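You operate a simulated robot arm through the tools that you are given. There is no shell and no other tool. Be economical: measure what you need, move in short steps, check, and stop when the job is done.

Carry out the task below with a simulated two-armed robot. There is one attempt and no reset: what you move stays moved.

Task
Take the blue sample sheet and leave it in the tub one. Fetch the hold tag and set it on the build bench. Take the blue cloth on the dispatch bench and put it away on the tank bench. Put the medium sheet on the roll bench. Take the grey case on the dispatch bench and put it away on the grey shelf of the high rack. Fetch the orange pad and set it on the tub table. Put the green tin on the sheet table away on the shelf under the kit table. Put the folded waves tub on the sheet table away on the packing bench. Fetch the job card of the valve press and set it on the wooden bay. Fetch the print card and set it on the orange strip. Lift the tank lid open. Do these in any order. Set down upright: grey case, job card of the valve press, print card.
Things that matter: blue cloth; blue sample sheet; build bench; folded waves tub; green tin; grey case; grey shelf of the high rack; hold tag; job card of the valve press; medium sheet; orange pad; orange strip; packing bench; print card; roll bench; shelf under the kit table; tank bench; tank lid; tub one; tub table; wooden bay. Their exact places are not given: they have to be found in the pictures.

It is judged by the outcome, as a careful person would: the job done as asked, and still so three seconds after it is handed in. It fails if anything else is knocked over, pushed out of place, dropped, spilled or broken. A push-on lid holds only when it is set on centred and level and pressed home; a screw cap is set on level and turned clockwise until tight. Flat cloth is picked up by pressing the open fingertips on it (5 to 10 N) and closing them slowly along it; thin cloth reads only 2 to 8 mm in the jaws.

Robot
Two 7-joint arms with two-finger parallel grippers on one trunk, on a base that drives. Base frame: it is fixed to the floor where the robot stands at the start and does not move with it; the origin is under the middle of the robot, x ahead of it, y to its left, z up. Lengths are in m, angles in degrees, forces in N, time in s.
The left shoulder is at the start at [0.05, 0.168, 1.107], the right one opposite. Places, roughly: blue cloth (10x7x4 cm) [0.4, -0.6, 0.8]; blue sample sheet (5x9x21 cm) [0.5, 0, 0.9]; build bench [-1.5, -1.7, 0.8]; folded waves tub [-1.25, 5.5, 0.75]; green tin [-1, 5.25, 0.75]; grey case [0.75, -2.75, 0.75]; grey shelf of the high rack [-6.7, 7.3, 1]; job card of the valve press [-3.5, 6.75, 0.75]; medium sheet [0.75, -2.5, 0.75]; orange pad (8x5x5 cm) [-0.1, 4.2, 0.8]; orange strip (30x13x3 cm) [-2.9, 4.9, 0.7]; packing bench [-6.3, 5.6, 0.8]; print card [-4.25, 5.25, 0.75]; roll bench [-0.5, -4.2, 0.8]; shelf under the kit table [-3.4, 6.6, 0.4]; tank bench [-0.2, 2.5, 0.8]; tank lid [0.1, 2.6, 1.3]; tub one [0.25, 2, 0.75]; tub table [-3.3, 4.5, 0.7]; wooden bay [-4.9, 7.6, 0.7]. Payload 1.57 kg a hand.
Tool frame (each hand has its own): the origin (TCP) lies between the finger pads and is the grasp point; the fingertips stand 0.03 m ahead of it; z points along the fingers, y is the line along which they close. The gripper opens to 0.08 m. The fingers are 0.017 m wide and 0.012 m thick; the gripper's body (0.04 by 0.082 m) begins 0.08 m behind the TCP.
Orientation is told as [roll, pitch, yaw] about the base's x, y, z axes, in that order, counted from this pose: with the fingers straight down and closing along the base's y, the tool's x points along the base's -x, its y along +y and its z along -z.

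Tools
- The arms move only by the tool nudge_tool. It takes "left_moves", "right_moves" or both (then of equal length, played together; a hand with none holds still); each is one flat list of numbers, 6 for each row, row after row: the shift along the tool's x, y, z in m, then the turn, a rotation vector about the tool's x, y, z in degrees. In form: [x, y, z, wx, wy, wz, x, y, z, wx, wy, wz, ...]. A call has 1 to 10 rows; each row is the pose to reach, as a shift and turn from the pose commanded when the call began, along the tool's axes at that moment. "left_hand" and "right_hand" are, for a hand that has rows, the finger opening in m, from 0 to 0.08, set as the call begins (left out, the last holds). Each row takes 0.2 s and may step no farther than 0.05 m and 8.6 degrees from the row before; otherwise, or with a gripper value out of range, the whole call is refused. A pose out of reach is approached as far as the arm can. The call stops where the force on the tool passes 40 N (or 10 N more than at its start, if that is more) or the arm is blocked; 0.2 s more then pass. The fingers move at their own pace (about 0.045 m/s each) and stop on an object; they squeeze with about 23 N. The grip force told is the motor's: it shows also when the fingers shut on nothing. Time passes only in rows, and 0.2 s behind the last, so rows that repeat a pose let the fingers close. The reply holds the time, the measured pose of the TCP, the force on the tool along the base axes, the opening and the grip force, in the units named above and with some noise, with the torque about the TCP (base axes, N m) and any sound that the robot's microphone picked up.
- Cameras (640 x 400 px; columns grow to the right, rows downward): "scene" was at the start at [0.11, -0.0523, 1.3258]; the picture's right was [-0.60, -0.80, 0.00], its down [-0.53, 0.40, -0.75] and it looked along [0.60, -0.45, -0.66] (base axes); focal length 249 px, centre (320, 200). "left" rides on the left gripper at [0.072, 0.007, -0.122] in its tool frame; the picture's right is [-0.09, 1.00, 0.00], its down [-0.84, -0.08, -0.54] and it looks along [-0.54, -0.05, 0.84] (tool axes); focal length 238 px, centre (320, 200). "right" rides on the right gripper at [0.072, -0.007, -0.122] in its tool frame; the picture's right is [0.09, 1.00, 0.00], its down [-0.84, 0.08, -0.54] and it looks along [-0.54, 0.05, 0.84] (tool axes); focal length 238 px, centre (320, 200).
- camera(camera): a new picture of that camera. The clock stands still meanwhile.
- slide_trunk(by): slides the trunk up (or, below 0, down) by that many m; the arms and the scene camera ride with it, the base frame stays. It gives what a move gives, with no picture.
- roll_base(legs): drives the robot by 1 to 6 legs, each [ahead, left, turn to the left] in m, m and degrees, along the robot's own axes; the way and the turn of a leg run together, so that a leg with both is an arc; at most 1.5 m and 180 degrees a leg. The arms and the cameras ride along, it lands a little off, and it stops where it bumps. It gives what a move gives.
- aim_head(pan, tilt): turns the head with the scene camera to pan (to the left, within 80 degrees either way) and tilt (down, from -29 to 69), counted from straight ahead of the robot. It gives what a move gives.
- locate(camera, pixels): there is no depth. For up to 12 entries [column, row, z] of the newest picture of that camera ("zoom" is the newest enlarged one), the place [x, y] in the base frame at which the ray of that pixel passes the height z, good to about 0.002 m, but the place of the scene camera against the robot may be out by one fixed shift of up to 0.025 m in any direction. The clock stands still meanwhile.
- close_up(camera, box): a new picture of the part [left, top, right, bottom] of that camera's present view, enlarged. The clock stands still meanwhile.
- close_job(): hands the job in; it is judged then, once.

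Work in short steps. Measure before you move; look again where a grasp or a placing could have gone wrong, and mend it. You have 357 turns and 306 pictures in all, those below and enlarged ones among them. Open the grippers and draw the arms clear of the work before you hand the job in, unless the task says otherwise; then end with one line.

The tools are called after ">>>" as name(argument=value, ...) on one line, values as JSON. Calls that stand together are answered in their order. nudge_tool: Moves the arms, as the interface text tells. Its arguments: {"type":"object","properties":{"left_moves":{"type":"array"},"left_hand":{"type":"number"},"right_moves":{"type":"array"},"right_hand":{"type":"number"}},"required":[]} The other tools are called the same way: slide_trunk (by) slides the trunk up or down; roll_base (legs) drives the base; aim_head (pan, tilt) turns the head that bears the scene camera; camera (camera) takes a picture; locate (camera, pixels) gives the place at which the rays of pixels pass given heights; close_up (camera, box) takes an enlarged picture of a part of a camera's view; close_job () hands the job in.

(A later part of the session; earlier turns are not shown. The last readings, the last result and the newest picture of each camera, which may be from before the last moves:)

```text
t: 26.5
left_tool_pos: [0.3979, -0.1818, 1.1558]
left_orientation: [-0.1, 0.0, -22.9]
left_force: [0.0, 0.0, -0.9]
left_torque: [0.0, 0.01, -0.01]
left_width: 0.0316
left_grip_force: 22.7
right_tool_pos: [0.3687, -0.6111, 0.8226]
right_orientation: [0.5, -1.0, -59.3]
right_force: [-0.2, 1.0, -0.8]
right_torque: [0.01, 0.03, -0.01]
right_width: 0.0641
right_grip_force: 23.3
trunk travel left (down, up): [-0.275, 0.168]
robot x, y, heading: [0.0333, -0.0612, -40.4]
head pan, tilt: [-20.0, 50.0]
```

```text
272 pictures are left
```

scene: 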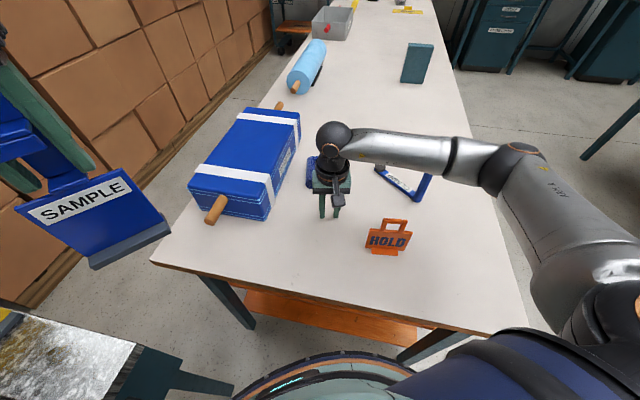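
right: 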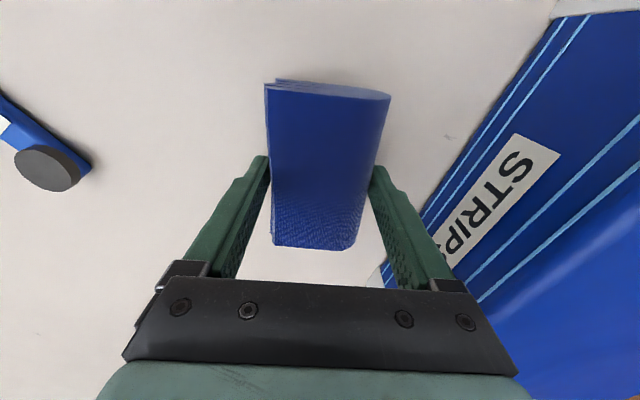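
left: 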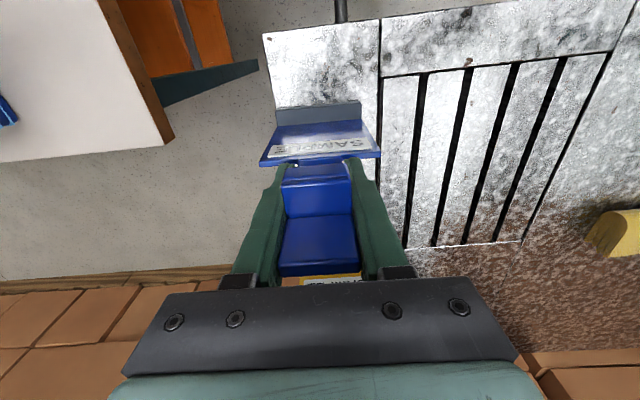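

Held at 6.4 cm, 23 N; lift slowly a bit more.

>>> nudge_tool(right_moves=[0, 0, -0.005, 0, 0, 0, 0, 0, -0.01, 0, 0, 0, 0, 0, -0.015, 0, 0, 0, 0, 0, -0.02, 0, 0, 0, 0, 0, -0.025, 0, 0, 0, 0, 0, -0.03, 0, 0, 0])

>>> camera(camera="right")

```text
t: 27.9
left_tool_pos: [0.3995, -0.181, 1.1571]
left_orientation: [0.1, 0.1, -22.9]
left_force: [-0.2, -0.1, -0.9]
left_torque: [-0.04, -0.05, 0.01]
left_width: 0.0319
left_grip_force: 23.1
right_tool_pos: [0.3694, -0.6101, 0.8516]
right_orientation: [0.6, -1.1, -59.3]
right_force: [0.1, 0.4, -0.8]
right_torque: [0.0, -0.01, 0.0]
right_width: 0.0642
right_grip_force: 23.0
trunk travel left (down, up): [-0.275, 0.168]
robot x, y, heading: [0.0368, -0.0641, -40.1]
head pan, tilt: [-20.0, 50.0]
```

```text
271 pictures are left
```

right: 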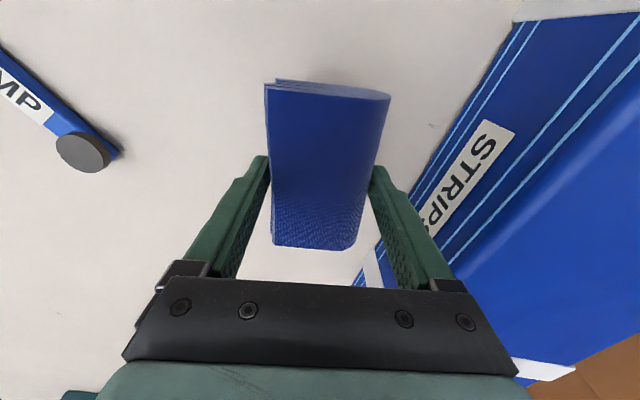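

It lifts when slow. Continue raising gently and pull toward the body.

>>> nudge_tool(right_moves=[0, 0, -0.01, 0, 0, 0, 0, 0, -0.022, 0, 0, 0, 0, 0, -0.036, 0, 0, 0, 0, 0, -0.05, 0, 0, 0, 0, 0, -0.065, 0, 0, 0, 0, 0, -0.08, 0, 0, 0, 0, 0, -0.095, 0, 0, 0, 0, 0, -0.11, 0, 0, 0, 0, 0, -0.125, 0, 0, 0, 0, 0, -0.135, 0, 0, 0])

>>> nudge_tool(right_moves=[0.012, 0, -0.01, 0, 0, 0, 0.027, 0, -0.02, 0, 0, 0, 0.045, 0, -0.03, 0, 0, 0, 0.065, -0.0, -0.04, 0, 0, 0, 0.085, -0.0, -0.05, 0, 0, 0, 0.105, 0, -0.06, 0, 0, 0, 0.125, 0, -0.07, 0, 0, 0, 0.145, 0, -0.08, 0, 0, 0, 0.16, 0, -0.09, 0, 0, 0, 0.17, 0, -0.09, 0, 0, 0])

>>> camera(camera="right")

```text
t: 30.1
left_tool_pos: [0.3988, -0.1823, 1.1566]
left_orientation: [0.0, 0.0, -23.0]
left_force: [0.7, 0.7, -0.7]
left_torque: [0.0, 0.01, 0.01]
left_width: 0.0317
left_grip_force: 22.9
right_tool_pos: [0.3671, -0.6097, 0.9873]
right_orientation: [0.5, -1.1, -59.3]
right_force: [0.1, 0.4, -0.3]
right_torque: [-0.05, 0.0, -0.04]
right_width: 0.0644
right_grip_force: 22.8
trunk travel left (down, up): [-0.275, 0.168]
robot x, y, heading: [0.0317, -0.0622, -40.3]
head pan, tilt: [-20.0, 50.0]
```

```text
t: 32.3
left_tool_pos: [0.3987, -0.1813, 1.1564]
left_orientation: [-0.1, 0.0, -23.0]
left_force: [-0.1, 0.1, -1.4]
left_torque: [-0.01, 0.03, 0.02]
left_width: 0.0316
left_grip_force: 22.4
right_tool_pos: [0.2775, -0.4618, 1.0739]
right_orientation: [0.5, -1.1, -59.3]
right_force: [-0.2, 0.1, -1.2]
right_torque: [0.01, -0.02, -0.02]
right_width: 0.0638
right_grip_force: 22.9
trunk travel left (down, up): [-0.275, 0.168]
robot x, y, heading: [0.0337, -0.0683, -40.2]
head pan, tilt: [-20.0, 50.0]
```

```text
270 pictures are left
```

right: 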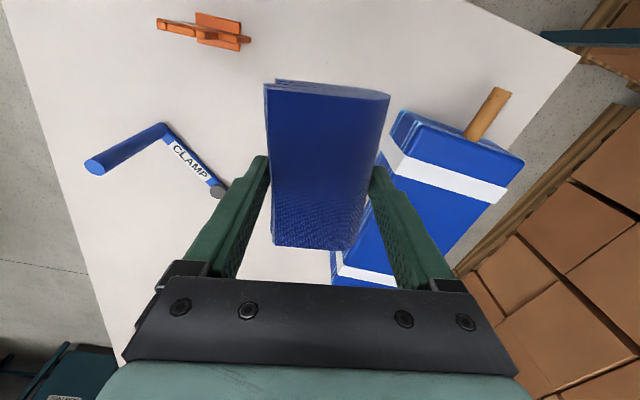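

Both objects held. Look around before driving: pan to both sides.

>>> aim_head(pan=78, tilt=20)

>>> camera(camera="scene")

>>> aim_head(pan=-78, tilt=20)

>>> camera(camera="scene")

```text
t: 34.0
left_tool_pos: [0.3987, -0.1813, 1.1569]
left_orientation: [0.1, 0.0, -23.0]
left_force: [-0.8, 0.3, -1.0]
left_torque: [0.03, 0.02, -0.02]
left_width: 0.0315
left_grip_force: 23.0
right_tool_pos: [0.2767, -0.4628, 1.074]
right_orientation: [0.5, -1.0, -59.3]
right_force: [0.5, -0.7, -0.8]
right_torque: [-0.01, 0.03, 0.0]
right_width: 0.064
right_grip_force: 22.8
trunk travel left (down, up): [-0.275, 0.168]
robot x, y, heading: [0.0306, -0.0621, -40.2]
head pan, tilt: [78.0, 20.0]
```

```text
269 pictures are left
```

scene: 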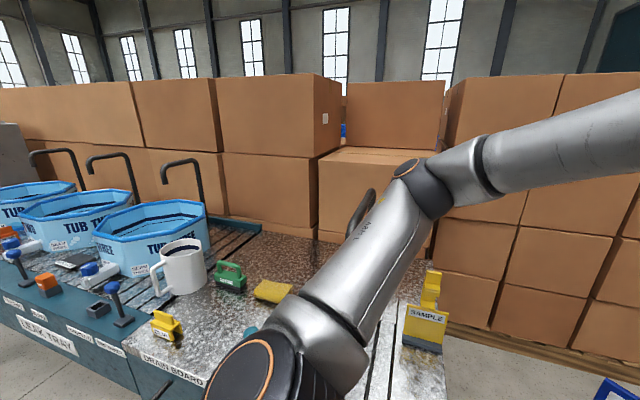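

```text
t: 36.4
left_tool_pos: [0.3984, -0.1819, 1.1561]
left_orientation: [-0.1, 0.0, -23.0]
left_force: [0.1, 0.2, -1.1]
left_torque: [-0.03, 0.01, -0.03]
left_width: 0.0318
left_grip_force: 22.9
right_tool_pos: [0.2753, -0.4638, 1.0748]
right_orientation: [0.4, -1.1, -59.4]
right_force: [0.2, -0.4, -0.2]
right_torque: [0.0, 0.0, -0.02]
right_width: 0.064
right_grip_force: 22.8
trunk travel left (down, up): [-0.275, 0.168]
robot x, y, heading: [0.0331, -0.0621, -40.1]
head pan, tilt: [-78.0, 20.0]
```

```text
268 pictures are left
```

scene: 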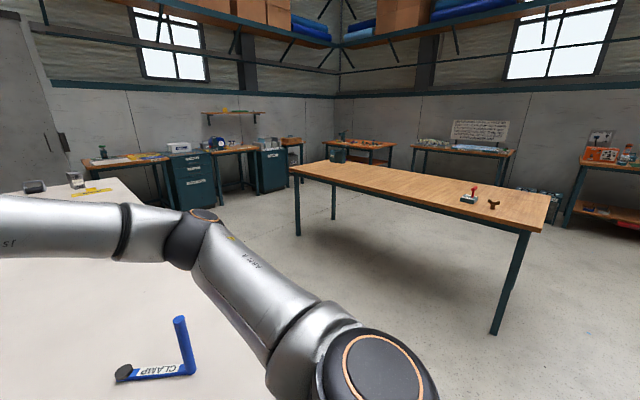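

The tubs stand on a long bench running to my left (direction ≈ +y tilted 17°). I back off, turn to face that bench (heading 17) and strafe left 1.4 m.

>>> roll_base(legs=[[-0.22, 0, 0], [0, 0, 57], [0, 1.0, 0]])

>>> aim_head(pan=40, tilt=25)

>>> camera(camera="scene")

>>> camera(camera="right")

```text
t: 45.5
left_tool_pos: [-0.1165, 1.2796, 1.1562]
left_orientation: [0.0, 0.1, 33.2]
left_force: [0.2, -0.1, 0.0]
left_torque: [-0.02, -0.01, -0.01]
left_width: 0.0318
left_grip_force: 23.2
right_tool_pos: [0.0488, 1.0218, 1.0739]
right_orientation: [0.5, -1.0, -3.2]
right_force: [0.6, 0.5, -0.3]
right_torque: [0.01, -0.05, 0.03]
right_width: 0.0642
right_grip_force: 22.6
trunk travel left (down, up): [-0.275, 0.168]
robot x, y, heading: [-0.4152, 1.0396, 15.9]
head pan, tilt: [-78.0, 20.0]
```

```text
t: 47.4
left_tool_pos: [-0.1166, 1.2785, 1.1558]
left_orientation: [0.0, 0.0, 33.0]
left_force: [0.2, 0.0, -1.3]
left_torque: [-0.01, 0.01, 0.01]
left_width: 0.0318
left_grip_force: 23.3
right_tool_pos: [0.0491, 1.0211, 1.0742]
right_orientation: [0.5, -1.1, -3.2]
right_force: [-0.5, 0.3, 0.0]
right_torque: [-0.01, 0.02, 0.01]
right_width: 0.0638
right_grip_force: 22.9
trunk travel left (down, up): [-0.275, 0.168]
robot x, y, heading: [-0.4237, 1.0411, 15.7]
head pan, tilt: [40.0, 25.0]
```

```text
267 pictures are left
```

scene: 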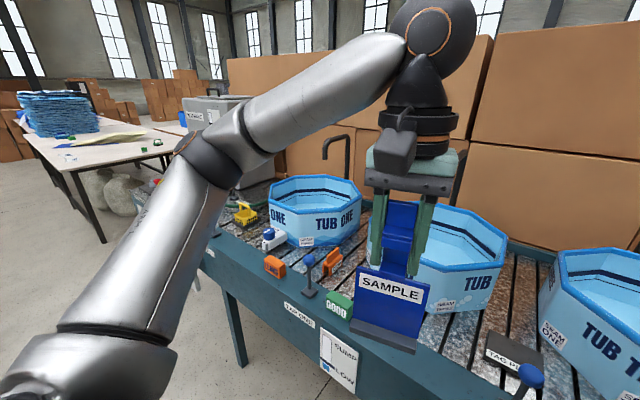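

```text
266 pictures are left
```

right: 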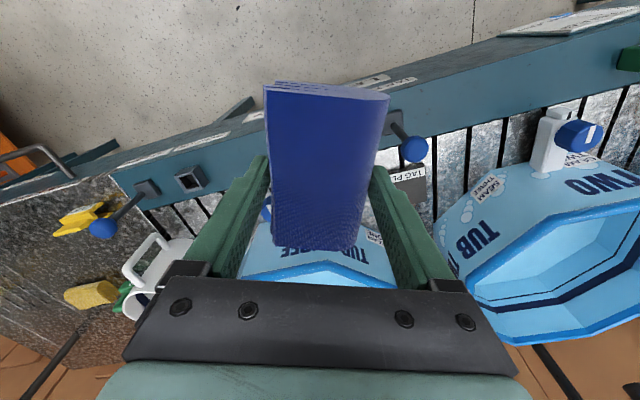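

TUB ONE is the leftmost tub, at (312,212). Strafe another 0.55 m and look.

>>> roll_base(legs=[[0, 0.6, 1]])

>>> aim_head(pan=20, tilt=35)

>>> camera(camera="scene")

```text
t: 50.8
left_tool_pos: [-0.305, 1.8698, 1.1572]
left_orientation: [0.0, 0.0, 35.5]
left_force: [-0.8, 0.7, -1.5]
left_torque: [0.0, 0.01, 0.0]
left_width: 0.0316
left_grip_force: 23.4
right_tool_pos: [-0.1293, 1.6189, 1.0721]
right_orientation: [0.6, -1.1, -0.8]
right_force: [-0.8, -0.1, -0.4]
right_torque: [-0.01, 0.02, -0.03]
right_width: 0.0642
right_grip_force: 23.0
trunk travel left (down, up): [-0.275, 0.168]
robot x, y, heading: [-0.5981, 1.617, 18.4]
head pan, tilt: [40.0, 25.0]
```

```text
t: 51.7
left_tool_pos: [-0.3061, 1.8706, 1.1564]
left_orientation: [0.0, 0.0, 35.5]
left_force: [-0.1, 0.7, -1.1]
left_torque: [-0.01, 0.03, 0.0]
left_width: 0.0316
left_grip_force: 22.8
right_tool_pos: [-0.1289, 1.6189, 1.0721]
right_orientation: [0.5, -1.1, -0.7]
right_force: [0.1, 0.5, 0.4]
right_torque: [-0.01, 0.02, 0.0]
right_width: 0.0643
right_grip_force: 23.1
trunk travel left (down, up): [-0.275, 0.168]
robot x, y, heading: [-0.5922, 1.6151, 18.2]
head pan, tilt: [20.0, 35.0]
```

```text
265 pictures are left
```

scene: 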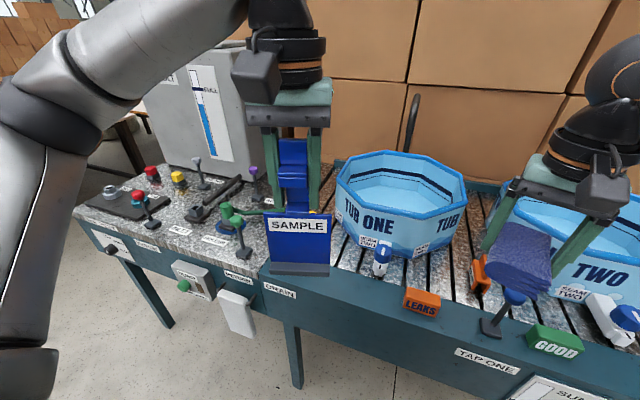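

TUB ONE's rim centre is near (400,185), base front near (385,255). Locate.

>>> locate(camera="scene", pixels=[[390, 257, 0.78], [345, 238, 0.78], [340, 182, 0.95], [395, 219, 0.95], [462, 186, 0.95], [385, 152, 0.95], [270, 275, 0.78], [400, 315, 0.74]])

>>> camera(camera="left")

```text
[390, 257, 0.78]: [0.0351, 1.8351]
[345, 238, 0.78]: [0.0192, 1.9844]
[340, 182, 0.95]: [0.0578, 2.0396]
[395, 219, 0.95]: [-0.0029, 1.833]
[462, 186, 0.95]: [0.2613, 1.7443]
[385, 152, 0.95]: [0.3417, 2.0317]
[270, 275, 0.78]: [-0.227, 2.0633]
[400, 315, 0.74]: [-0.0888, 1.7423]
```

```text
264 pictures are left
```

left: 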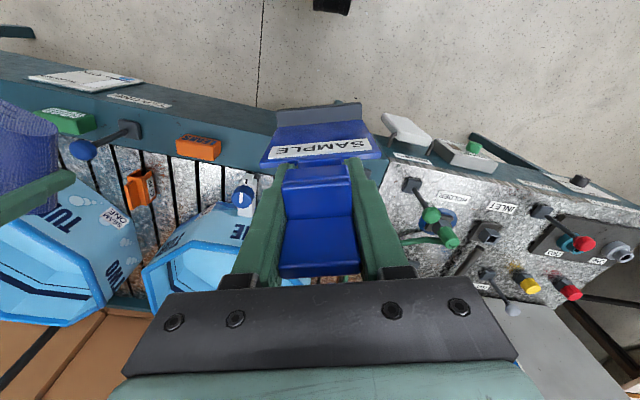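

Tub centre ≈ (0.14,1.90), rim ≈0.94. I raise the trunk 0.12 for clearance and drive 0.17 forward, 0.14 right.

>>> slide_trunk(by=0.12)

>>> roll_base(legs=[[0.16, -0.14, 0]])

>>> camera(camera="scene")

>>> camera(camera="left")

```text
t: 53.2
left_tool_pos: [-0.3052, 1.8691, 1.2756]
left_orientation: [-0.1, 0.0, 35.6]
left_force: [0.4, 0.9, -0.7]
left_torque: [-0.01, -0.03, 0.01]
left_width: 0.0315
left_grip_force: 22.6
right_tool_pos: [-0.1293, 1.6194, 1.1936]
right_orientation: [0.5, -1.0, -0.8]
right_force: [-0.4, -0.9, -0.4]
right_torque: [0.02, -0.02, 0.02]
right_width: 0.0638
right_grip_force: 22.6
trunk travel left (down, up): [-0.395, 0.048]
robot x, y, heading: [-0.5956, 1.617, 18.4]
head pan, tilt: [20.0, 35.0]
```

```text
t: 54.8
left_tool_pos: [-0.1086, 1.7892, 1.2759]
left_orientation: [0.1, 0.0, 35.4]
left_force: [0.9, -0.3, -1.1]
left_torque: [0.01, 0.01, 0.01]
left_width: 0.0316
left_grip_force: 22.9
right_tool_pos: [0.068, 1.5377, 1.1928]
right_orientation: [0.7, -1.0, -0.7]
right_force: [-0.1, 0.3, -1.7]
right_torque: [0.01, 0.04, 0.03]
right_width: 0.0643
right_grip_force: 22.8
trunk travel left (down, up): [-0.395, 0.048]
robot x, y, heading: [-0.3998, 1.5388, 18.4]
head pan, tilt: [20.0, 35.0]
```

```text
263 pictures are left
```

scene: 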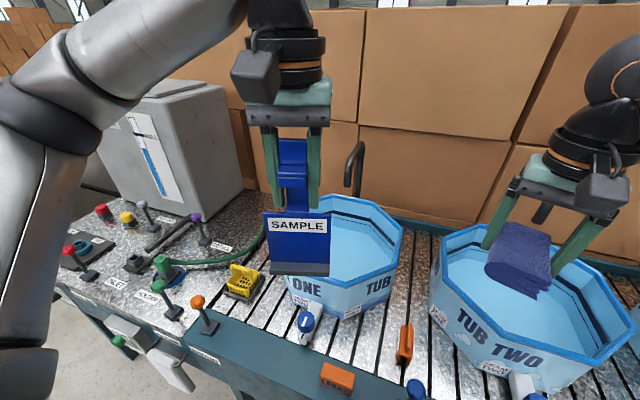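

```text
262 pictures are left
```

left: 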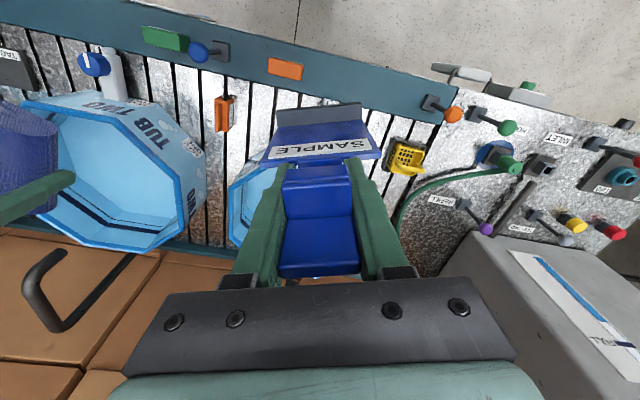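

Locate visible rim points of tub one: right corner (402,235), front-right (372,278), back (330,197),(368,203).

>>> locate(camera="scene", pixels=[[402, 233, 0.94], [398, 262, 0.94], [350, 285, 0.94], [325, 197, 0.94], [368, 203, 0.94], [345, 316, 0.78], [292, 300, 0.78]])

>>> locate(camera="left", pixels=[[228, 187, 0.94], [255, 167, 0.94], [232, 245, 0.94], [22, 103, 0.94], [183, 180, 0.94], [175, 245, 0.94]])

>>> close_up(camera="scene", box=[250, 170, 430, 330])

```text
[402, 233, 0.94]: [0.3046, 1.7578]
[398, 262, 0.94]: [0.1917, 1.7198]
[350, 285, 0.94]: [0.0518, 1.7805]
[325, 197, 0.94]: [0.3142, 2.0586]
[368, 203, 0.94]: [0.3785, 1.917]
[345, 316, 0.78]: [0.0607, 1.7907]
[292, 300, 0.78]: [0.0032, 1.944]
```

```text
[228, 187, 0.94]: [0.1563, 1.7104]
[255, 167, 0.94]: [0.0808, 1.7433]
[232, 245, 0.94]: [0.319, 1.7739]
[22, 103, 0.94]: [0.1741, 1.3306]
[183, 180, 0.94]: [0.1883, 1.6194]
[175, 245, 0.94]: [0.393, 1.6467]
```

```text
2.50 times, centred on (340, 250) of scene
```

zoom: 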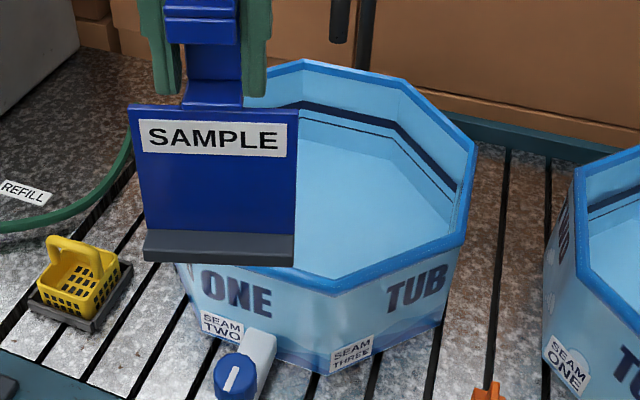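

Tub centre ≈ (0.178,1.915), radius ≈0.19. Move the sheet over (0.14,1.89) at present height.

>>> nudge_tool(left_moves=[-0.037, -0.009, 0, 0, 0, 0, -0.074, -0.018, 0, 0, 0, 0, -0.111, -0.027, 0, 0, 0, 0, -0.148, -0.036, 0, 0, 0, 0, -0.185, -0.045, 0, 0, 0, 0, -0.222, -0.054, 0.0, 0, 0, 0, -0.261, -0.062, 0.0, 0, 0, 0, -0.261, -0.062, 0.0, 0, 0, 0])

>>> camera(camera="scene")

>>> camera(camera="left")

```text
t: 56.6
left_tool_pos: [0.0897, 1.8746, 1.2626]
left_orientation: [0.1, 0.0, 35.5]
left_force: [0.5, 0.5, -0.1]
left_torque: [-0.02, 0.02, 0.01]
left_width: 0.0317
left_grip_force: 23.1
left hand out of reach, approached as far as the arm can: row 6, 7, 8
right_tool_pos: [0.0678, 1.5386, 1.1925]
right_orientation: [0.5, -1.1, -0.7]
right_force: [-0.4, 0.2, -0.9]
right_torque: [0.05, -0.01, 0.01]
right_width: 0.0638
right_grip_force: 22.8
trunk travel left (down, up): [-0.395, 0.048]
robot x, y, heading: [-0.401, 1.5379, 18.5]
head pan, tilt: [20.0, 35.0]
```

```text
260 pictures are left
```

scene: 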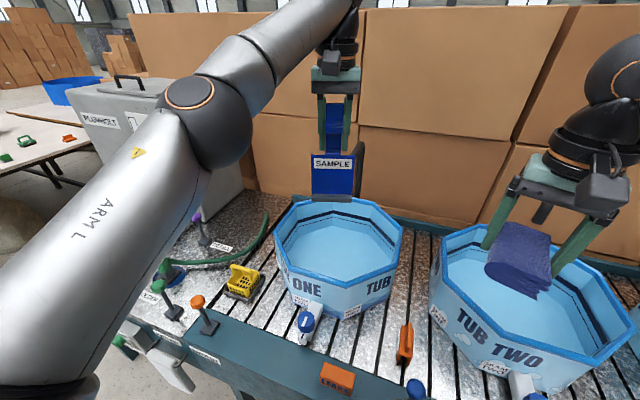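

```text
259 pictures are left
```

left: 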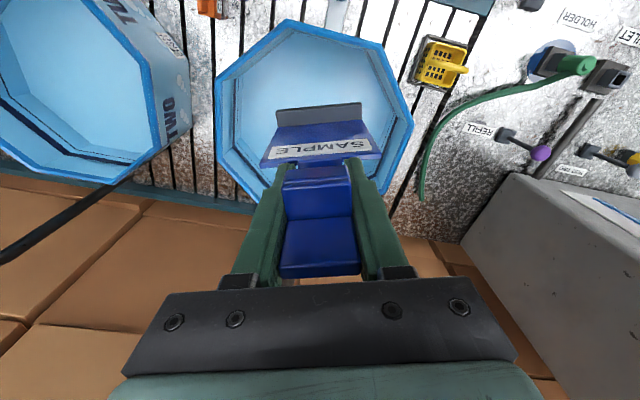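

Sheet is over the tub, with ~9 cm to the front rim. Descend straight into it with a slight outward shift.

>>> nudge_tool(left_moves=[0, 0, 0.04, 0, 0, 0, -0.005, 0, 0.08, 0, 0, 0, -0.01, 0, 0.12, 0, 0, 0, -0.02, 0, 0.16, 0, 0, 0, -0.02, 0, 0.2, 0, 0, 0, -0.02, 0, 0.24, 0, 0, 0, -0.02, 0, 0.26, 0, 0, 0])

>>> camera(camera="left")

>>> camera(camera="scene")

```text
t: 58.2
left_tool_pos: [0.106, 1.883, 0.9984]
left_orientation: [0.1, 0.1, 35.4]
left_force: [-1.0, 0.0, -0.3]
left_torque: [-0.01, -0.03, 0.01]
left_width: 0.0318
left_grip_force: 23.0
right_tool_pos: [0.0664, 1.5387, 1.1937]
right_orientation: [0.6, -1.1, -0.7]
right_force: [0.8, -0.4, -1.0]
right_torque: [0.01, 0.02, 0.02]
right_width: 0.0642
right_grip_force: 23.1
trunk travel left (down, up): [-0.395, 0.048]
robot x, y, heading: [-0.4019, 1.5422, 18.3]
head pan, tilt: [20.0, 35.0]
```

```text
258 pictures are left
```

left: 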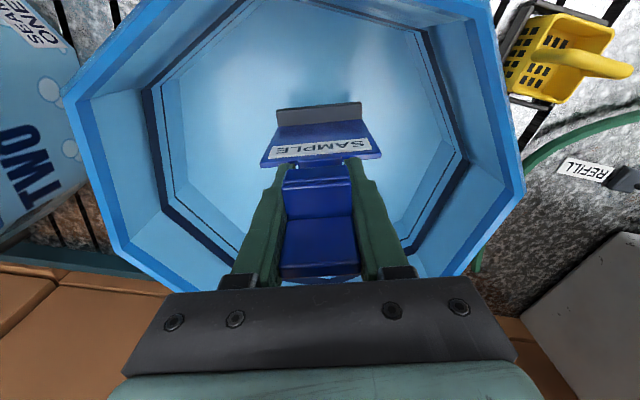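

```text
257 pictures are left
```

scene: 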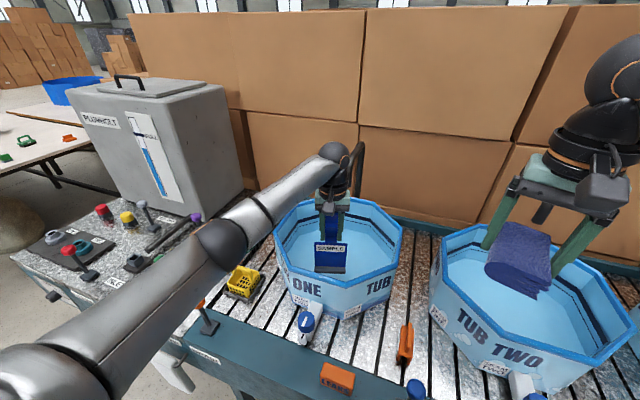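

Well inside the tub. Lower slowly to contact.

>>> nudge_tool(left_moves=[0, 0, 0.01, 0, 0, 0, 0, 0, 0.018, 0, 0, 0, 0, 0, 0.026, 0, 0, 0])

>>> close_up(camera="scene", box=[180, 150, 420, 330])

```text
t: 59.0
left_tool_pos: [0.1041, 1.8835, 0.9749]
left_orientation: [0.0, 0.0, 35.6]
left_force: [1.2, 0.2, -1.3]
left_torque: [0.01, 0.0, 0.01]
left_width: 0.0319
left_grip_force: 23.4
right_tool_pos: [0.0669, 1.5398, 1.1927]
right_orientation: [0.5, -1.2, -0.7]
right_force: [-0.8, -0.3, -0.7]
right_torque: [-0.03, -0.03, 0.0]
right_width: 0.0637
right_grip_force: 23.4
trunk travel left (down, up): [-0.395, 0.048]
robot x, y, heading: [-0.3984, 1.5373, 18.5]
head pan, tilt: [20.0, 35.0]
```

```text
2.22 times, centred on (300, 240) of scene
```

zoom: 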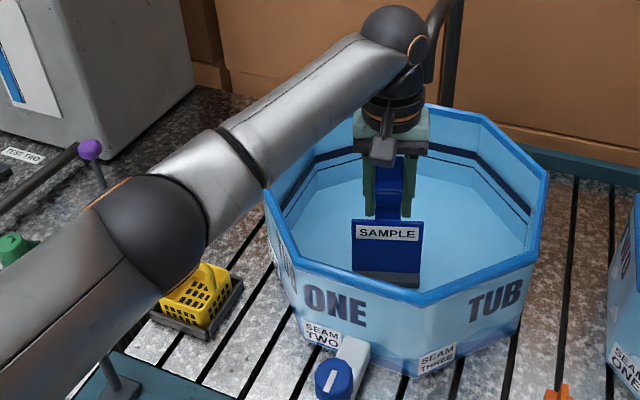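

No contact yet; lower further in fine steps.

>>> nudge_tool(left_moves=[0, 0, 0.006, 0, 0, 0, 0, 0, 0.012, 0, 0, 0, 0, 0, 0.018, 0, 0, 0])

>>> camera(camera="left")

```text
t: 59.8
left_tool_pos: [0.1044, 1.8823, 0.9576]
left_orientation: [-0.1, 0.1, 35.5]
left_force: [0.3, -0.2, -1.0]
left_torque: [0.0, 0.01, -0.05]
left_width: 0.0316
left_grip_force: 23.3
right_tool_pos: [0.0675, 1.5388, 1.1938]
right_orientation: [0.5, -1.1, -0.7]
right_force: [-0.1, 0.4, -0.4]
right_torque: [0.03, 0.03, 0.02]
right_width: 0.0642
right_grip_force: 22.8
trunk travel left (down, up): [-0.395, 0.048]
robot x, y, heading: [-0.4014, 1.5396, 18.2]
head pan, tilt: [20.0, 35.0]
```

```text
255 pictures are left
```

left: 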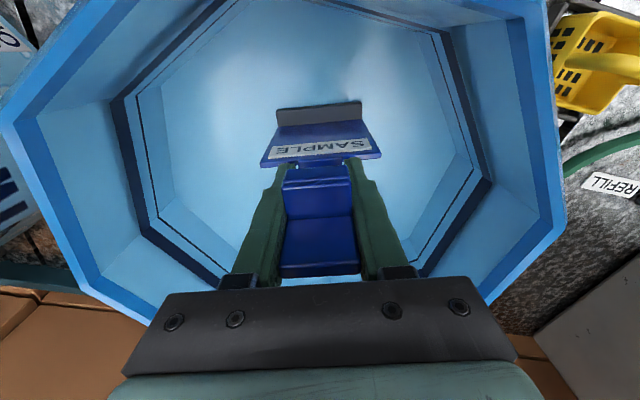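

Still free; go on 2 cm more and check the elbow vs. the taps.

>>> nudge_tool(left_moves=[0, 0, 0.006, 0, 0, 0, 0, 0, 0.012, 0, 0, 0, 0, 0, 0.018, 0, 0, 0, 0, 0, 0.024, 0, 0, 0])

>>> close_up(camera="scene", box=[120, 150, 420, 380])

```text
t: 60.7
left_tool_pos: [0.1049, 1.884, 0.9484]
left_orientation: [-0.3, -0.6, 35.5]
left_force: [-5.9, -0.9, 16.9]
left_torque: [0.0, 1.13, 0.08]
left_width: 0.032
left_grip_force: 22.4
right_tool_pos: [0.065, 1.5382, 1.1925]
right_orientation: [0.6, -1.2, -0.7]
right_force: [-0.3, 0.5, -1.1]
right_torque: [-0.01, 0.03, 0.0]
right_width: 0.0641
right_grip_force: 22.5
trunk travel left (down, up): [-0.395, 0.048]
robot x, y, heading: [-0.4013, 1.5397, 18.6]
head pan, tilt: [20.0, 35.0]
stopped in row 4 (left hand): the force on the tool passed its limit (the readings are from after the stop); the commanded pose is now the measured one
```

```text
1.74 times, centred on (270, 265) of scene
```

zoom: 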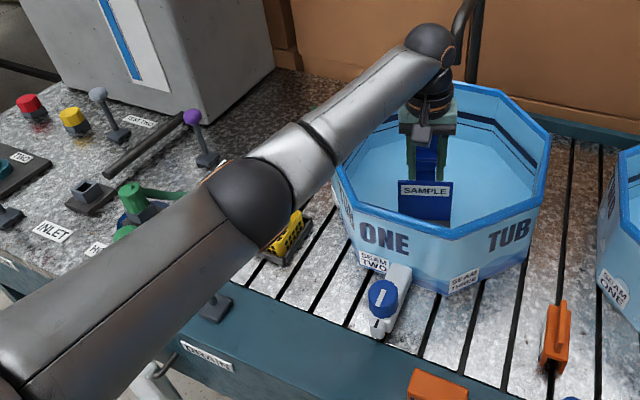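

Sheet is on the tub floor. Ease up 2 mm, open, and rise.

>>> nudge_tool(left_moves=[0, 0, -0.002, 0, 0, 0, 0, 0, -0.002, 0, 0, 0, 0, 0, -0.002, 0, 0, 0, 0, 0, -0.002, 0, 0, 0], left_hand=0.08)

>>> nudge_tool(left_moves=[0, 0, -0.02, 0, 0, 0, 0, 0, -0.05, 0, 0, 0, 0, 0, -0.09, 0, 0, 0, 0, 0, -0.13, 0, 0, 0, 0, 0, -0.17, 0, 0, 0, 0, 0, -0.21, 0, 0, 0, 0.04, 0, -0.23, 0, 0, 0, 0.08, 0, -0.25, 0, 0, 0])

>>> camera(camera="scene")

```text
t: 61.7
left_tool_pos: [0.1055, 1.8842, 0.9475]
left_orientation: [-0.2, -0.5, 35.5]
left_force: [0.1, -0.2, -0.1]
left_torque: [-0.01, -0.03, 0.01]
left_width: 0.0798
left_grip_force: 0.1
right_tool_pos: [0.0665, 1.5401, 1.1936]
right_orientation: [0.5, -1.0, -0.7]
right_force: [0.4, 0.0, -0.6]
right_torque: [-0.01, 0.01, 0.0]
right_width: 0.0641
right_grip_force: 23.5
trunk travel left (down, up): [-0.395, 0.048]
robot x, y, heading: [-0.4011, 1.5346, 18.4]
head pan, tilt: [20.0, 35.0]
```

```text
t: 63.5
left_tool_pos: [0.0372, 1.8369, 1.1946]
left_orientation: [-0.2, -0.5, 35.5]
left_force: [-0.1, -0.7, 0.2]
left_torque: [0.04, -0.02, -0.02]
left_width: 0.0801
left_grip_force: 0.1
right_tool_pos: [0.0666, 1.5379, 1.1936]
right_orientation: [0.6, -1.2, -0.7]
right_force: [-0.4, 0.7, -0.6]
right_torque: [0.01, -0.01, -0.01]
right_width: 0.0641
right_grip_force: 22.6
trunk travel left (down, up): [-0.395, 0.048]
robot x, y, heading: [-0.3995, 1.5348, 18.3]
head pan, tilt: [20.0, 35.0]
```

```text
253 pictures are left
```

scene: 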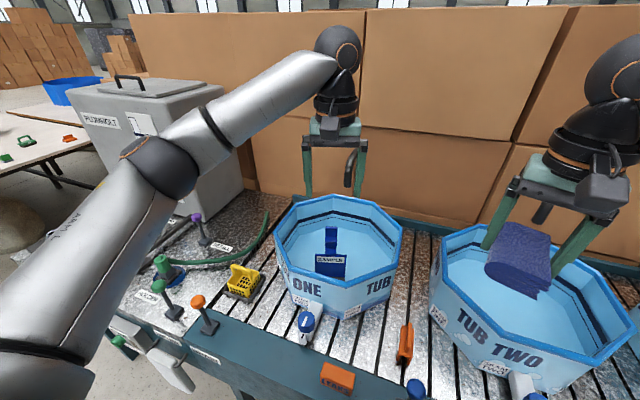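

Blue sheet stands in tub one. Tuck the left hand, back up, and move left to the tank bench.

>>> nudge_tool(left_moves=[0.04, 0, 0, 0, 0, 0, 0.08, 0, 0, 0, 0, 0, 0.12, 0, 0, 0, 0, 0, 0.16, 0.0, 0, 0, 0, 0, 0.2, 0, 0, 0, 0, 0, 0.24, 0, 0, 0, 0, 0])

>>> roll_base(legs=[[-0.25, 0, 0], [0, 0.65, 0]])

>>> camera(camera="scene")

```text
t: 64.9
left_tool_pos: [-0.1564, 1.6959, 1.1978]
left_orientation: [-0.2, -0.6, 35.6]
left_force: [-0.9, 0.7, 0.6]
left_torque: [0.0, -0.06, 0.01]
left_width: 0.0799
left_grip_force: 0.1
right_tool_pos: [0.0662, 1.5382, 1.1933]
right_orientation: [0.6, -1.3, -0.7]
right_force: [-0.2, -0.4, -0.5]
right_torque: [0.04, -0.01, 0.01]
right_width: 0.0641
right_grip_force: 23.0
trunk travel left (down, up): [-0.395, 0.048]
robot x, y, heading: [-0.399, 1.5385, 18.4]
head pan, tilt: [20.0, 35.0]
```

```text
t: 69.9
left_tool_pos: [-0.6011, 2.2325, 1.1986]
left_orientation: [-0.3, -0.6, 36.8]
left_force: [-0.1, -0.5, -0.2]
left_torque: [0.0, -0.02, -0.02]
left_width: 0.0801
left_grip_force: 0.1
right_tool_pos: [-0.3745, 2.0794, 1.1932]
right_orientation: [0.4, -1.0, 0.6]
right_force: [-0.3, -0.5, 0.0]
right_torque: [0.01, 0.01, 0.02]
right_width: 0.064
right_grip_force: 23.3
trunk travel left (down, up): [-0.395, 0.048]
robot x, y, heading: [-0.8411, 2.0702, 19.6]
head pan, tilt: [20.0, 35.0]
```

```text
252 pictures are left
```

scene: 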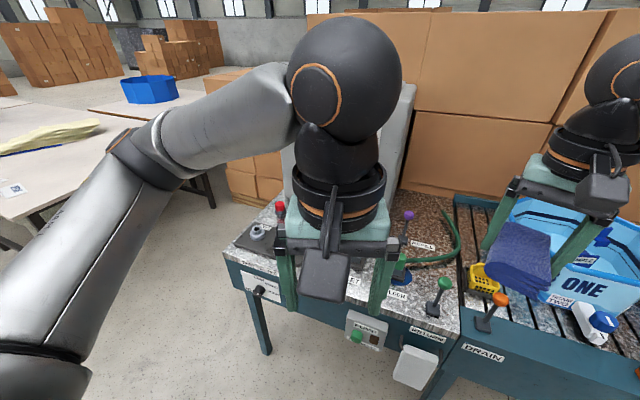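

The left hand blocks the view; swing it to the left.

>>> nudge_tool(left_moves=[0, 0.05, 0, 0, 0, 0, 0, 0.1, 0, 0, 0, 0, 0, 0.15, 0, 0, 0, 0, 0, 0.2, 0, 0, 0, 0, 0, 0.24, 0.0, 0, 0, 0])

>>> camera(camera="scene")

```text
t: 71.1
left_tool_pos: [-0.7478, 2.4214, 1.198]
left_orientation: [-0.3, -0.4, 36.8]
left_force: [-0.3, 0.3, 1.7]
left_torque: [0.04, -0.06, 0.01]
left_width: 0.08
left_grip_force: 0.0
right_tool_pos: [-0.3745, 2.0801, 1.1932]
right_orientation: [0.4, -1.2, 0.7]
right_force: [-0.6, -0.5, -1.1]
right_torque: [-0.02, 0.04, -0.03]
right_width: 0.0641
right_grip_force: 23.0
trunk travel left (down, up): [-0.395, 0.048]
robot x, y, heading: [-0.8457, 2.0687, 19.6]
head pan, tilt: [20.0, 35.0]
```

```text
251 pictures are left
```

scene: 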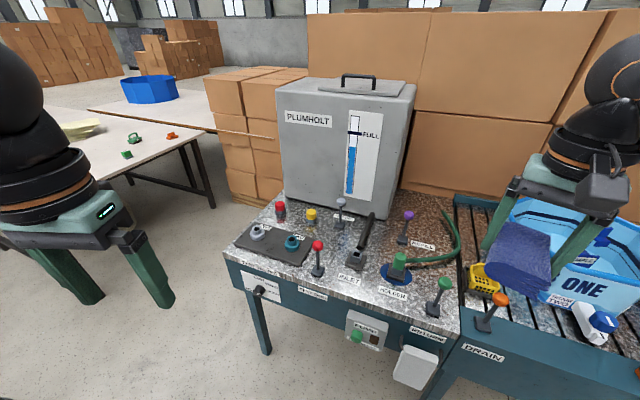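

Zoom on the tank lid and on the bench surface to choose a spot for the cloth.

>>> close_up(camera="scene", box=[260, 55, 430, 160])

>>> close_up(camera="scene", box=[220, 170, 480, 350])

```text
3.76 times, centred on (345, 108) of scene
```

zoom: 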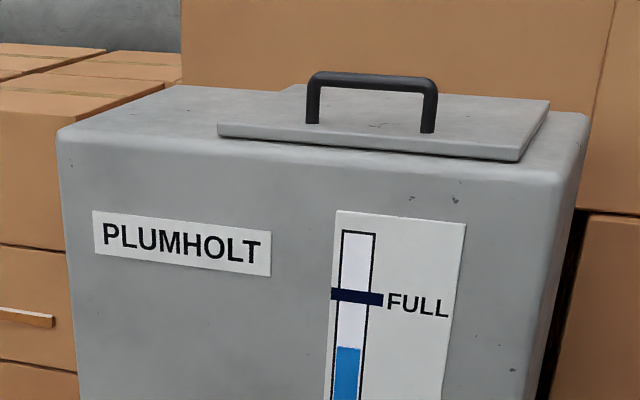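

```text
2.22 times, centred on (350, 260) of scene
```

zoom: 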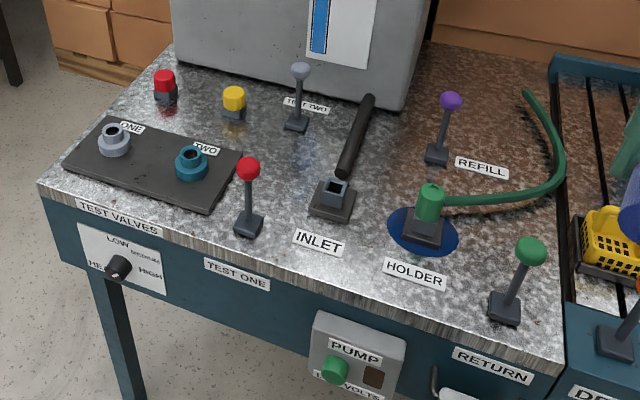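

Map landmarks of the bench at z≈0.78 to find a free patch.

>>> locate(camera="zoom", pixels=[[45, 185, 0.78], [565, 360, 0.78], [430, 235, 0.78], [505, 312, 0.78], [440, 155, 0.78], [480, 165, 0.78], [540, 185, 0.78], [560, 160, 0.78], [420, 110, 0.78], [560, 60, 0.78], [530, 100, 0.78], [335, 200, 0.78]])

>>> locate(camera="zoom", pixels=[[248, 225, 0.78], [297, 122, 0.78], [240, 155, 0.78], [345, 175, 0.78], [235, 115, 0.78], [215, 210, 0.78], [460, 195, 0.78], [415, 285, 0.78], [175, 50, 0.78], [405, 108, 0.78], [450, 235, 0.78]])

```text
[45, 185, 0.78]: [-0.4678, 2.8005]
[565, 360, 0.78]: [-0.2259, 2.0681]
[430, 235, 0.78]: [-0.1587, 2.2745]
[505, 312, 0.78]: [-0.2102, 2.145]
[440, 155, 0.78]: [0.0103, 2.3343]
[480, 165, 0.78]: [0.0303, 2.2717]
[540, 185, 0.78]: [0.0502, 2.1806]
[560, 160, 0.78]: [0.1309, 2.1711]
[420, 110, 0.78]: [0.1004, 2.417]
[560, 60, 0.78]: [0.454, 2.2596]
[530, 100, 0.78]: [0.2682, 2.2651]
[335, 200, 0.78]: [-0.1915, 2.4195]
```

```text
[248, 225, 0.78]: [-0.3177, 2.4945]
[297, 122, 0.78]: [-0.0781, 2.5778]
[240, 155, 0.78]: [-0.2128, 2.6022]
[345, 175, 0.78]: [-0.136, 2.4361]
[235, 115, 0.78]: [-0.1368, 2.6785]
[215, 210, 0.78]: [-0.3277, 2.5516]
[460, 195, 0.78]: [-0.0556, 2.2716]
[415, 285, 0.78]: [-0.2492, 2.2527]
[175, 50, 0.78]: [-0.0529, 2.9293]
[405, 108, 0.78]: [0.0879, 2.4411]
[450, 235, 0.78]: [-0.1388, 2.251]
```

A free patch lies near (-0.195,2.515), between the red TEST ONE lever, the inlet block and the valve plate. Drive there.

>>> roll_base(legs=[[0, 0.4, 0], [0.14, 0, 0]])

>>> camera(camera="right")

>>> camera(camera="scene")

```text
t: 74.5
left_tool_pos: [-0.7658, 2.8489, 1.1979]
left_orientation: [-0.2, -0.4, 37.7]
left_force: [-0.2, -0.1, 0.4]
left_torque: [0.03, 0.06, 0.02]
left_width: 0.0799
left_grip_force: 0.1
right_tool_pos: [-0.3872, 2.5143, 1.1928]
right_orientation: [0.5, -1.1, 1.4]
right_force: [0.5, 0.2, -1.3]
right_torque: [0.02, 0.04, 0.01]
right_width: 0.064
right_grip_force: 22.8
trunk travel left (down, up): [-0.395, 0.048]
robot x, y, heading: [-0.8549, 2.4949, 20.5]
head pan, tilt: [20.0, 35.0]
```

```text
248 pictures are left
```

right: 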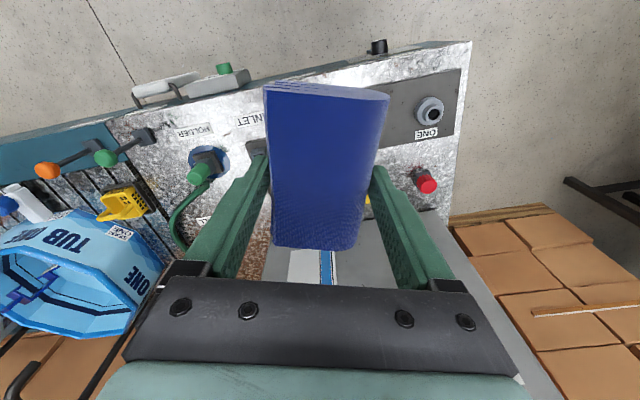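

```text
247 pictures are left
```

scene: 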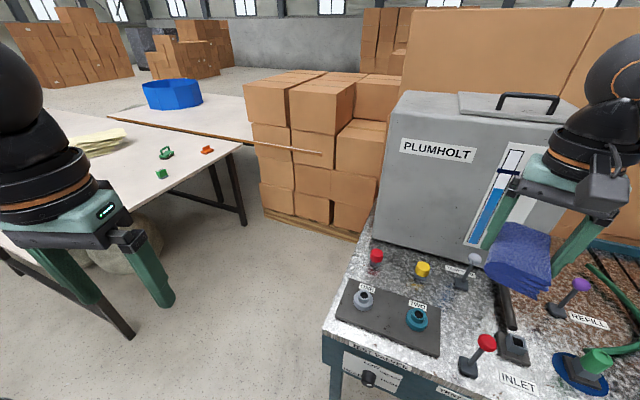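

Calibrate the scene camera with the right fingertips (left tip ≈(488,246)) and locate the patch surroundings.

>>> close_up(camera="scene", box=[380, 170, 640, 400])

```text
1.74 times, centred on (510, 285) of scene
```

zoom: 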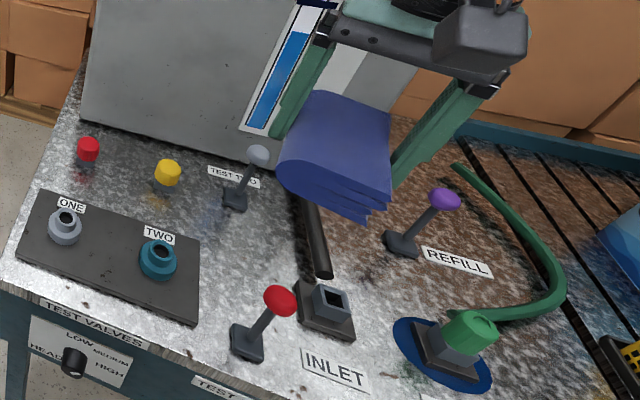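

Locate tips and landmarks on this zoom.

>>> locate(camera="zoom", pixels=[[277, 138, 1.163], [397, 187, 1.163], [247, 350, 0.78], [240, 328, 0.78], [305, 310, 0.78], [300, 285, 0.78], [235, 205, 0.78], [198, 238, 0.78], [193, 325, 0.78], [320, 275, 0.78], [303, 215, 0.78], [243, 265, 0.78]])

```text
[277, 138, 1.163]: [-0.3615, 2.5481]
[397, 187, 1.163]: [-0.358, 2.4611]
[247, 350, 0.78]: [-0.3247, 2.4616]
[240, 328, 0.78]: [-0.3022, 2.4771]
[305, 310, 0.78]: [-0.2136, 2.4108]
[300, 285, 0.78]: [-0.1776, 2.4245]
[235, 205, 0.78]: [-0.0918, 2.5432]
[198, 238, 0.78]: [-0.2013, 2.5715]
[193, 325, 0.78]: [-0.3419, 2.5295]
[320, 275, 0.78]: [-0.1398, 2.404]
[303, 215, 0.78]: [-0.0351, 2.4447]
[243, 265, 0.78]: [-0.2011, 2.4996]
```

>>> locate(camera="zoom", pixels=[[280, 300, 0.86], [280, 300, 0.9], [259, 155, 0.86], [259, 155, 0.9], [330, 300, 0.82], [330, 290, 0.85]])

```text
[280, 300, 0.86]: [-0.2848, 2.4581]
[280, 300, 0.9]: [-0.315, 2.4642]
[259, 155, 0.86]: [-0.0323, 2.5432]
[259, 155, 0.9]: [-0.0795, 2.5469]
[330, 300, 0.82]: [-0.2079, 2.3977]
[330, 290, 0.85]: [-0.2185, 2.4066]
```

Corrected target ≈(-0.214,2.502), yaw -20 to keep the wrist camera clear of the red lever. Move over it gently.

>>> nudge_tool(right_moves=[-0.0216, -0.002, 0.015, 0, 0, 2.7, -0.0432, -0.004, 0.033, 0, 0, 5.4, -0.065, -0.006, 0.05, 0, 0, 8.1, -0.0865, -0.008, 0.068, 0, 0, 10.8, -0.108, -0.01, 0.085, 0, 0, 13.5, -0.13, -0.012, 0.103, 0, 0, 16.2, -0.1515, -0.014, 0.12, 0, 0, 18.9, -0.173, -0.016, 0.14, 0, 0, 21.4, -0.173, -0.016, 0.15, 0, 0, 21.4])

>>> close_up(camera="scene", box=[380, 170, 640, 400])

>>> camera(camera="right")

```text
t: 76.5
left_tool_pos: [-0.7648, 2.8491, 1.1987]
left_orientation: [-0.1, -0.6, 37.6]
left_force: [0.7, 0.1, -0.5]
left_torque: [-0.03, 0.01, 0.02]
left_width: 0.0798
left_grip_force: 0.1
right_tool_pos: [-0.2127, 2.5044, 1.0476]
right_orientation: [0.8, -0.8, -20.0]
right_force: [0.3, 0.4, -0.4]
right_torque: [0.01, 0.01, 0.0]
right_width: 0.0643
right_grip_force: 22.9
trunk travel left (down, up): [-0.395, 0.048]
robot x, y, heading: [-0.8566, 2.4945, 20.7]
head pan, tilt: [20.0, 35.0]
```

```text
1.74 times, centred on (510, 285) of scene
```

zoom: 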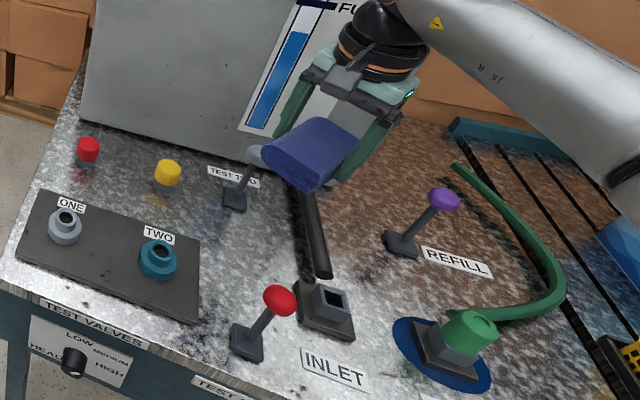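

```text
244 pictures are left
```

right: 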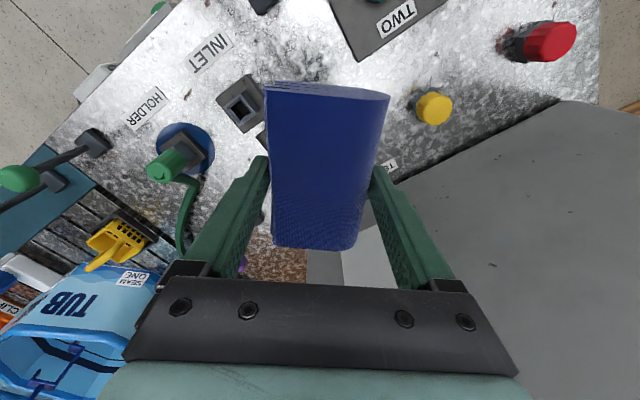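

Position looks right (inlet block 7.6 cm left of centre, plate corner clear). Descend slowly.

>>> nudge_tool(right_moves=[0, 0, 0.02, 0, 0, 0, 0, 0, 0.045, 0, 0, 0, 0, 0, 0.07, 0, 0, 0, 0, 0, 0.095, 0, 0, 0, 0, 0, 0.12, 0, 0, 0, 0, 0, 0.145, 0, 0, 0, 0, 0, 0.17, 0, 0, 0, 0, 0, 0.19, 0, 0, 0])

>>> close_up(camera="scene", box=[380, 170, 640, 400])

>>> camera(camera="right")

```text
t: 78.3
left_tool_pos: [-0.765, 2.8493, 1.1979]
left_orientation: [-0.2, -0.6, 37.7]
left_force: [-0.4, 0.5, 0.2]
left_torque: [0.03, 0.0, -0.03]
left_width: 0.0796
left_grip_force: 0.0
right_tool_pos: [-0.2087, 2.5044, 0.8534]
right_orientation: [0.9, -1.0, -20.0]
right_force: [0.8, 0.2, -1.4]
right_torque: [-0.01, 0.01, 0.0]
right_width: 0.0638
right_grip_force: 23.3
trunk travel left (down, up): [-0.395, 0.048]
robot x, y, heading: [-0.858, 2.4967, 20.8]
head pan, tilt: [20.0, 35.0]
```

```text
1.74 times, centred on (510, 285) of scene
```

zoom: 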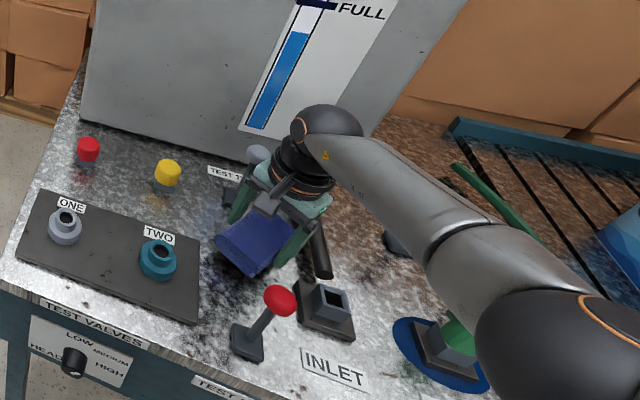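

```text
242 pictures are left
```

right: 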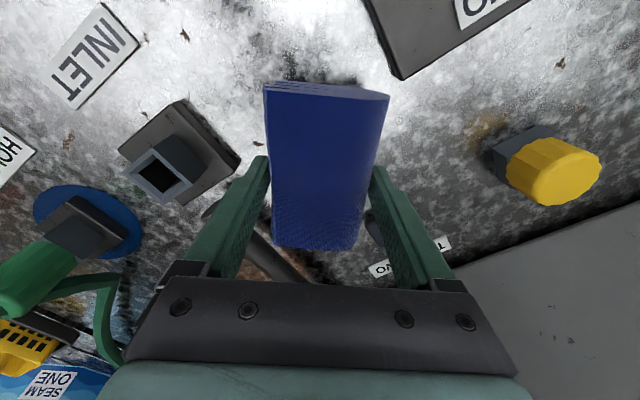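

Clearances fine. Lower the last 4 cm.

>>> nudge_tool(right_moves=[0.004, 0, 0.01, 0, 0, 0, 0.006, 0, 0.02, 0, 0, 0, 0.006, 0, 0.03, 0, 0, 0, 0.006, 0, 0.036, 0, 0, 0, 0.006, 0, 0.039, 0, 0, 0])

>>> camera(camera="right")

```text
t: 79.3
left_tool_pos: [-0.7669, 2.85, 1.1977]
left_orientation: [-0.2, -0.7, 37.7]
left_force: [0.3, 0.9, 0.1]
left_torque: [0.0, -0.01, 0.01]
left_width: 0.0798
left_grip_force: 0.1
right_tool_pos: [-0.2129, 2.5083, 0.8311]
right_orientation: [1.3, -1.4, -20.0]
right_force: [-10.0, -2.8, 16.6]
right_torque: [-0.65, 0.65, -0.33]
right_width: 0.0646
right_grip_force: 23.0
right hand out of reach, approached as far as the arm can: row 5
trunk travel left (down, up): [-0.395, 0.048]
robot x, y, heading: [-0.8597, 2.495, 20.5]
head pan, tilt: [20.0, 35.0]
stopped in row 5 (right hand): the force on the tool passed its limit (the readings are from after the stop); the commanded pose is now the measured one
```

```text
241 pictures are left
```

right: 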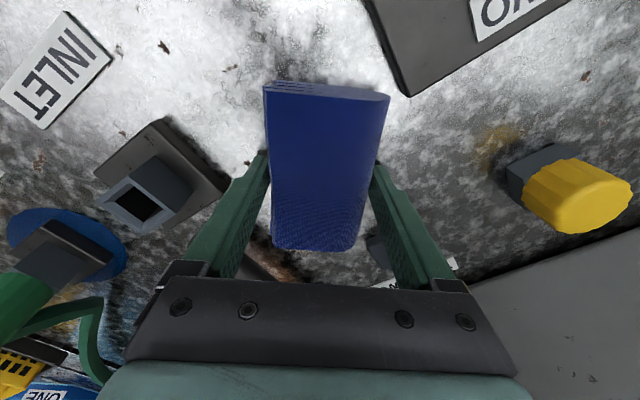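

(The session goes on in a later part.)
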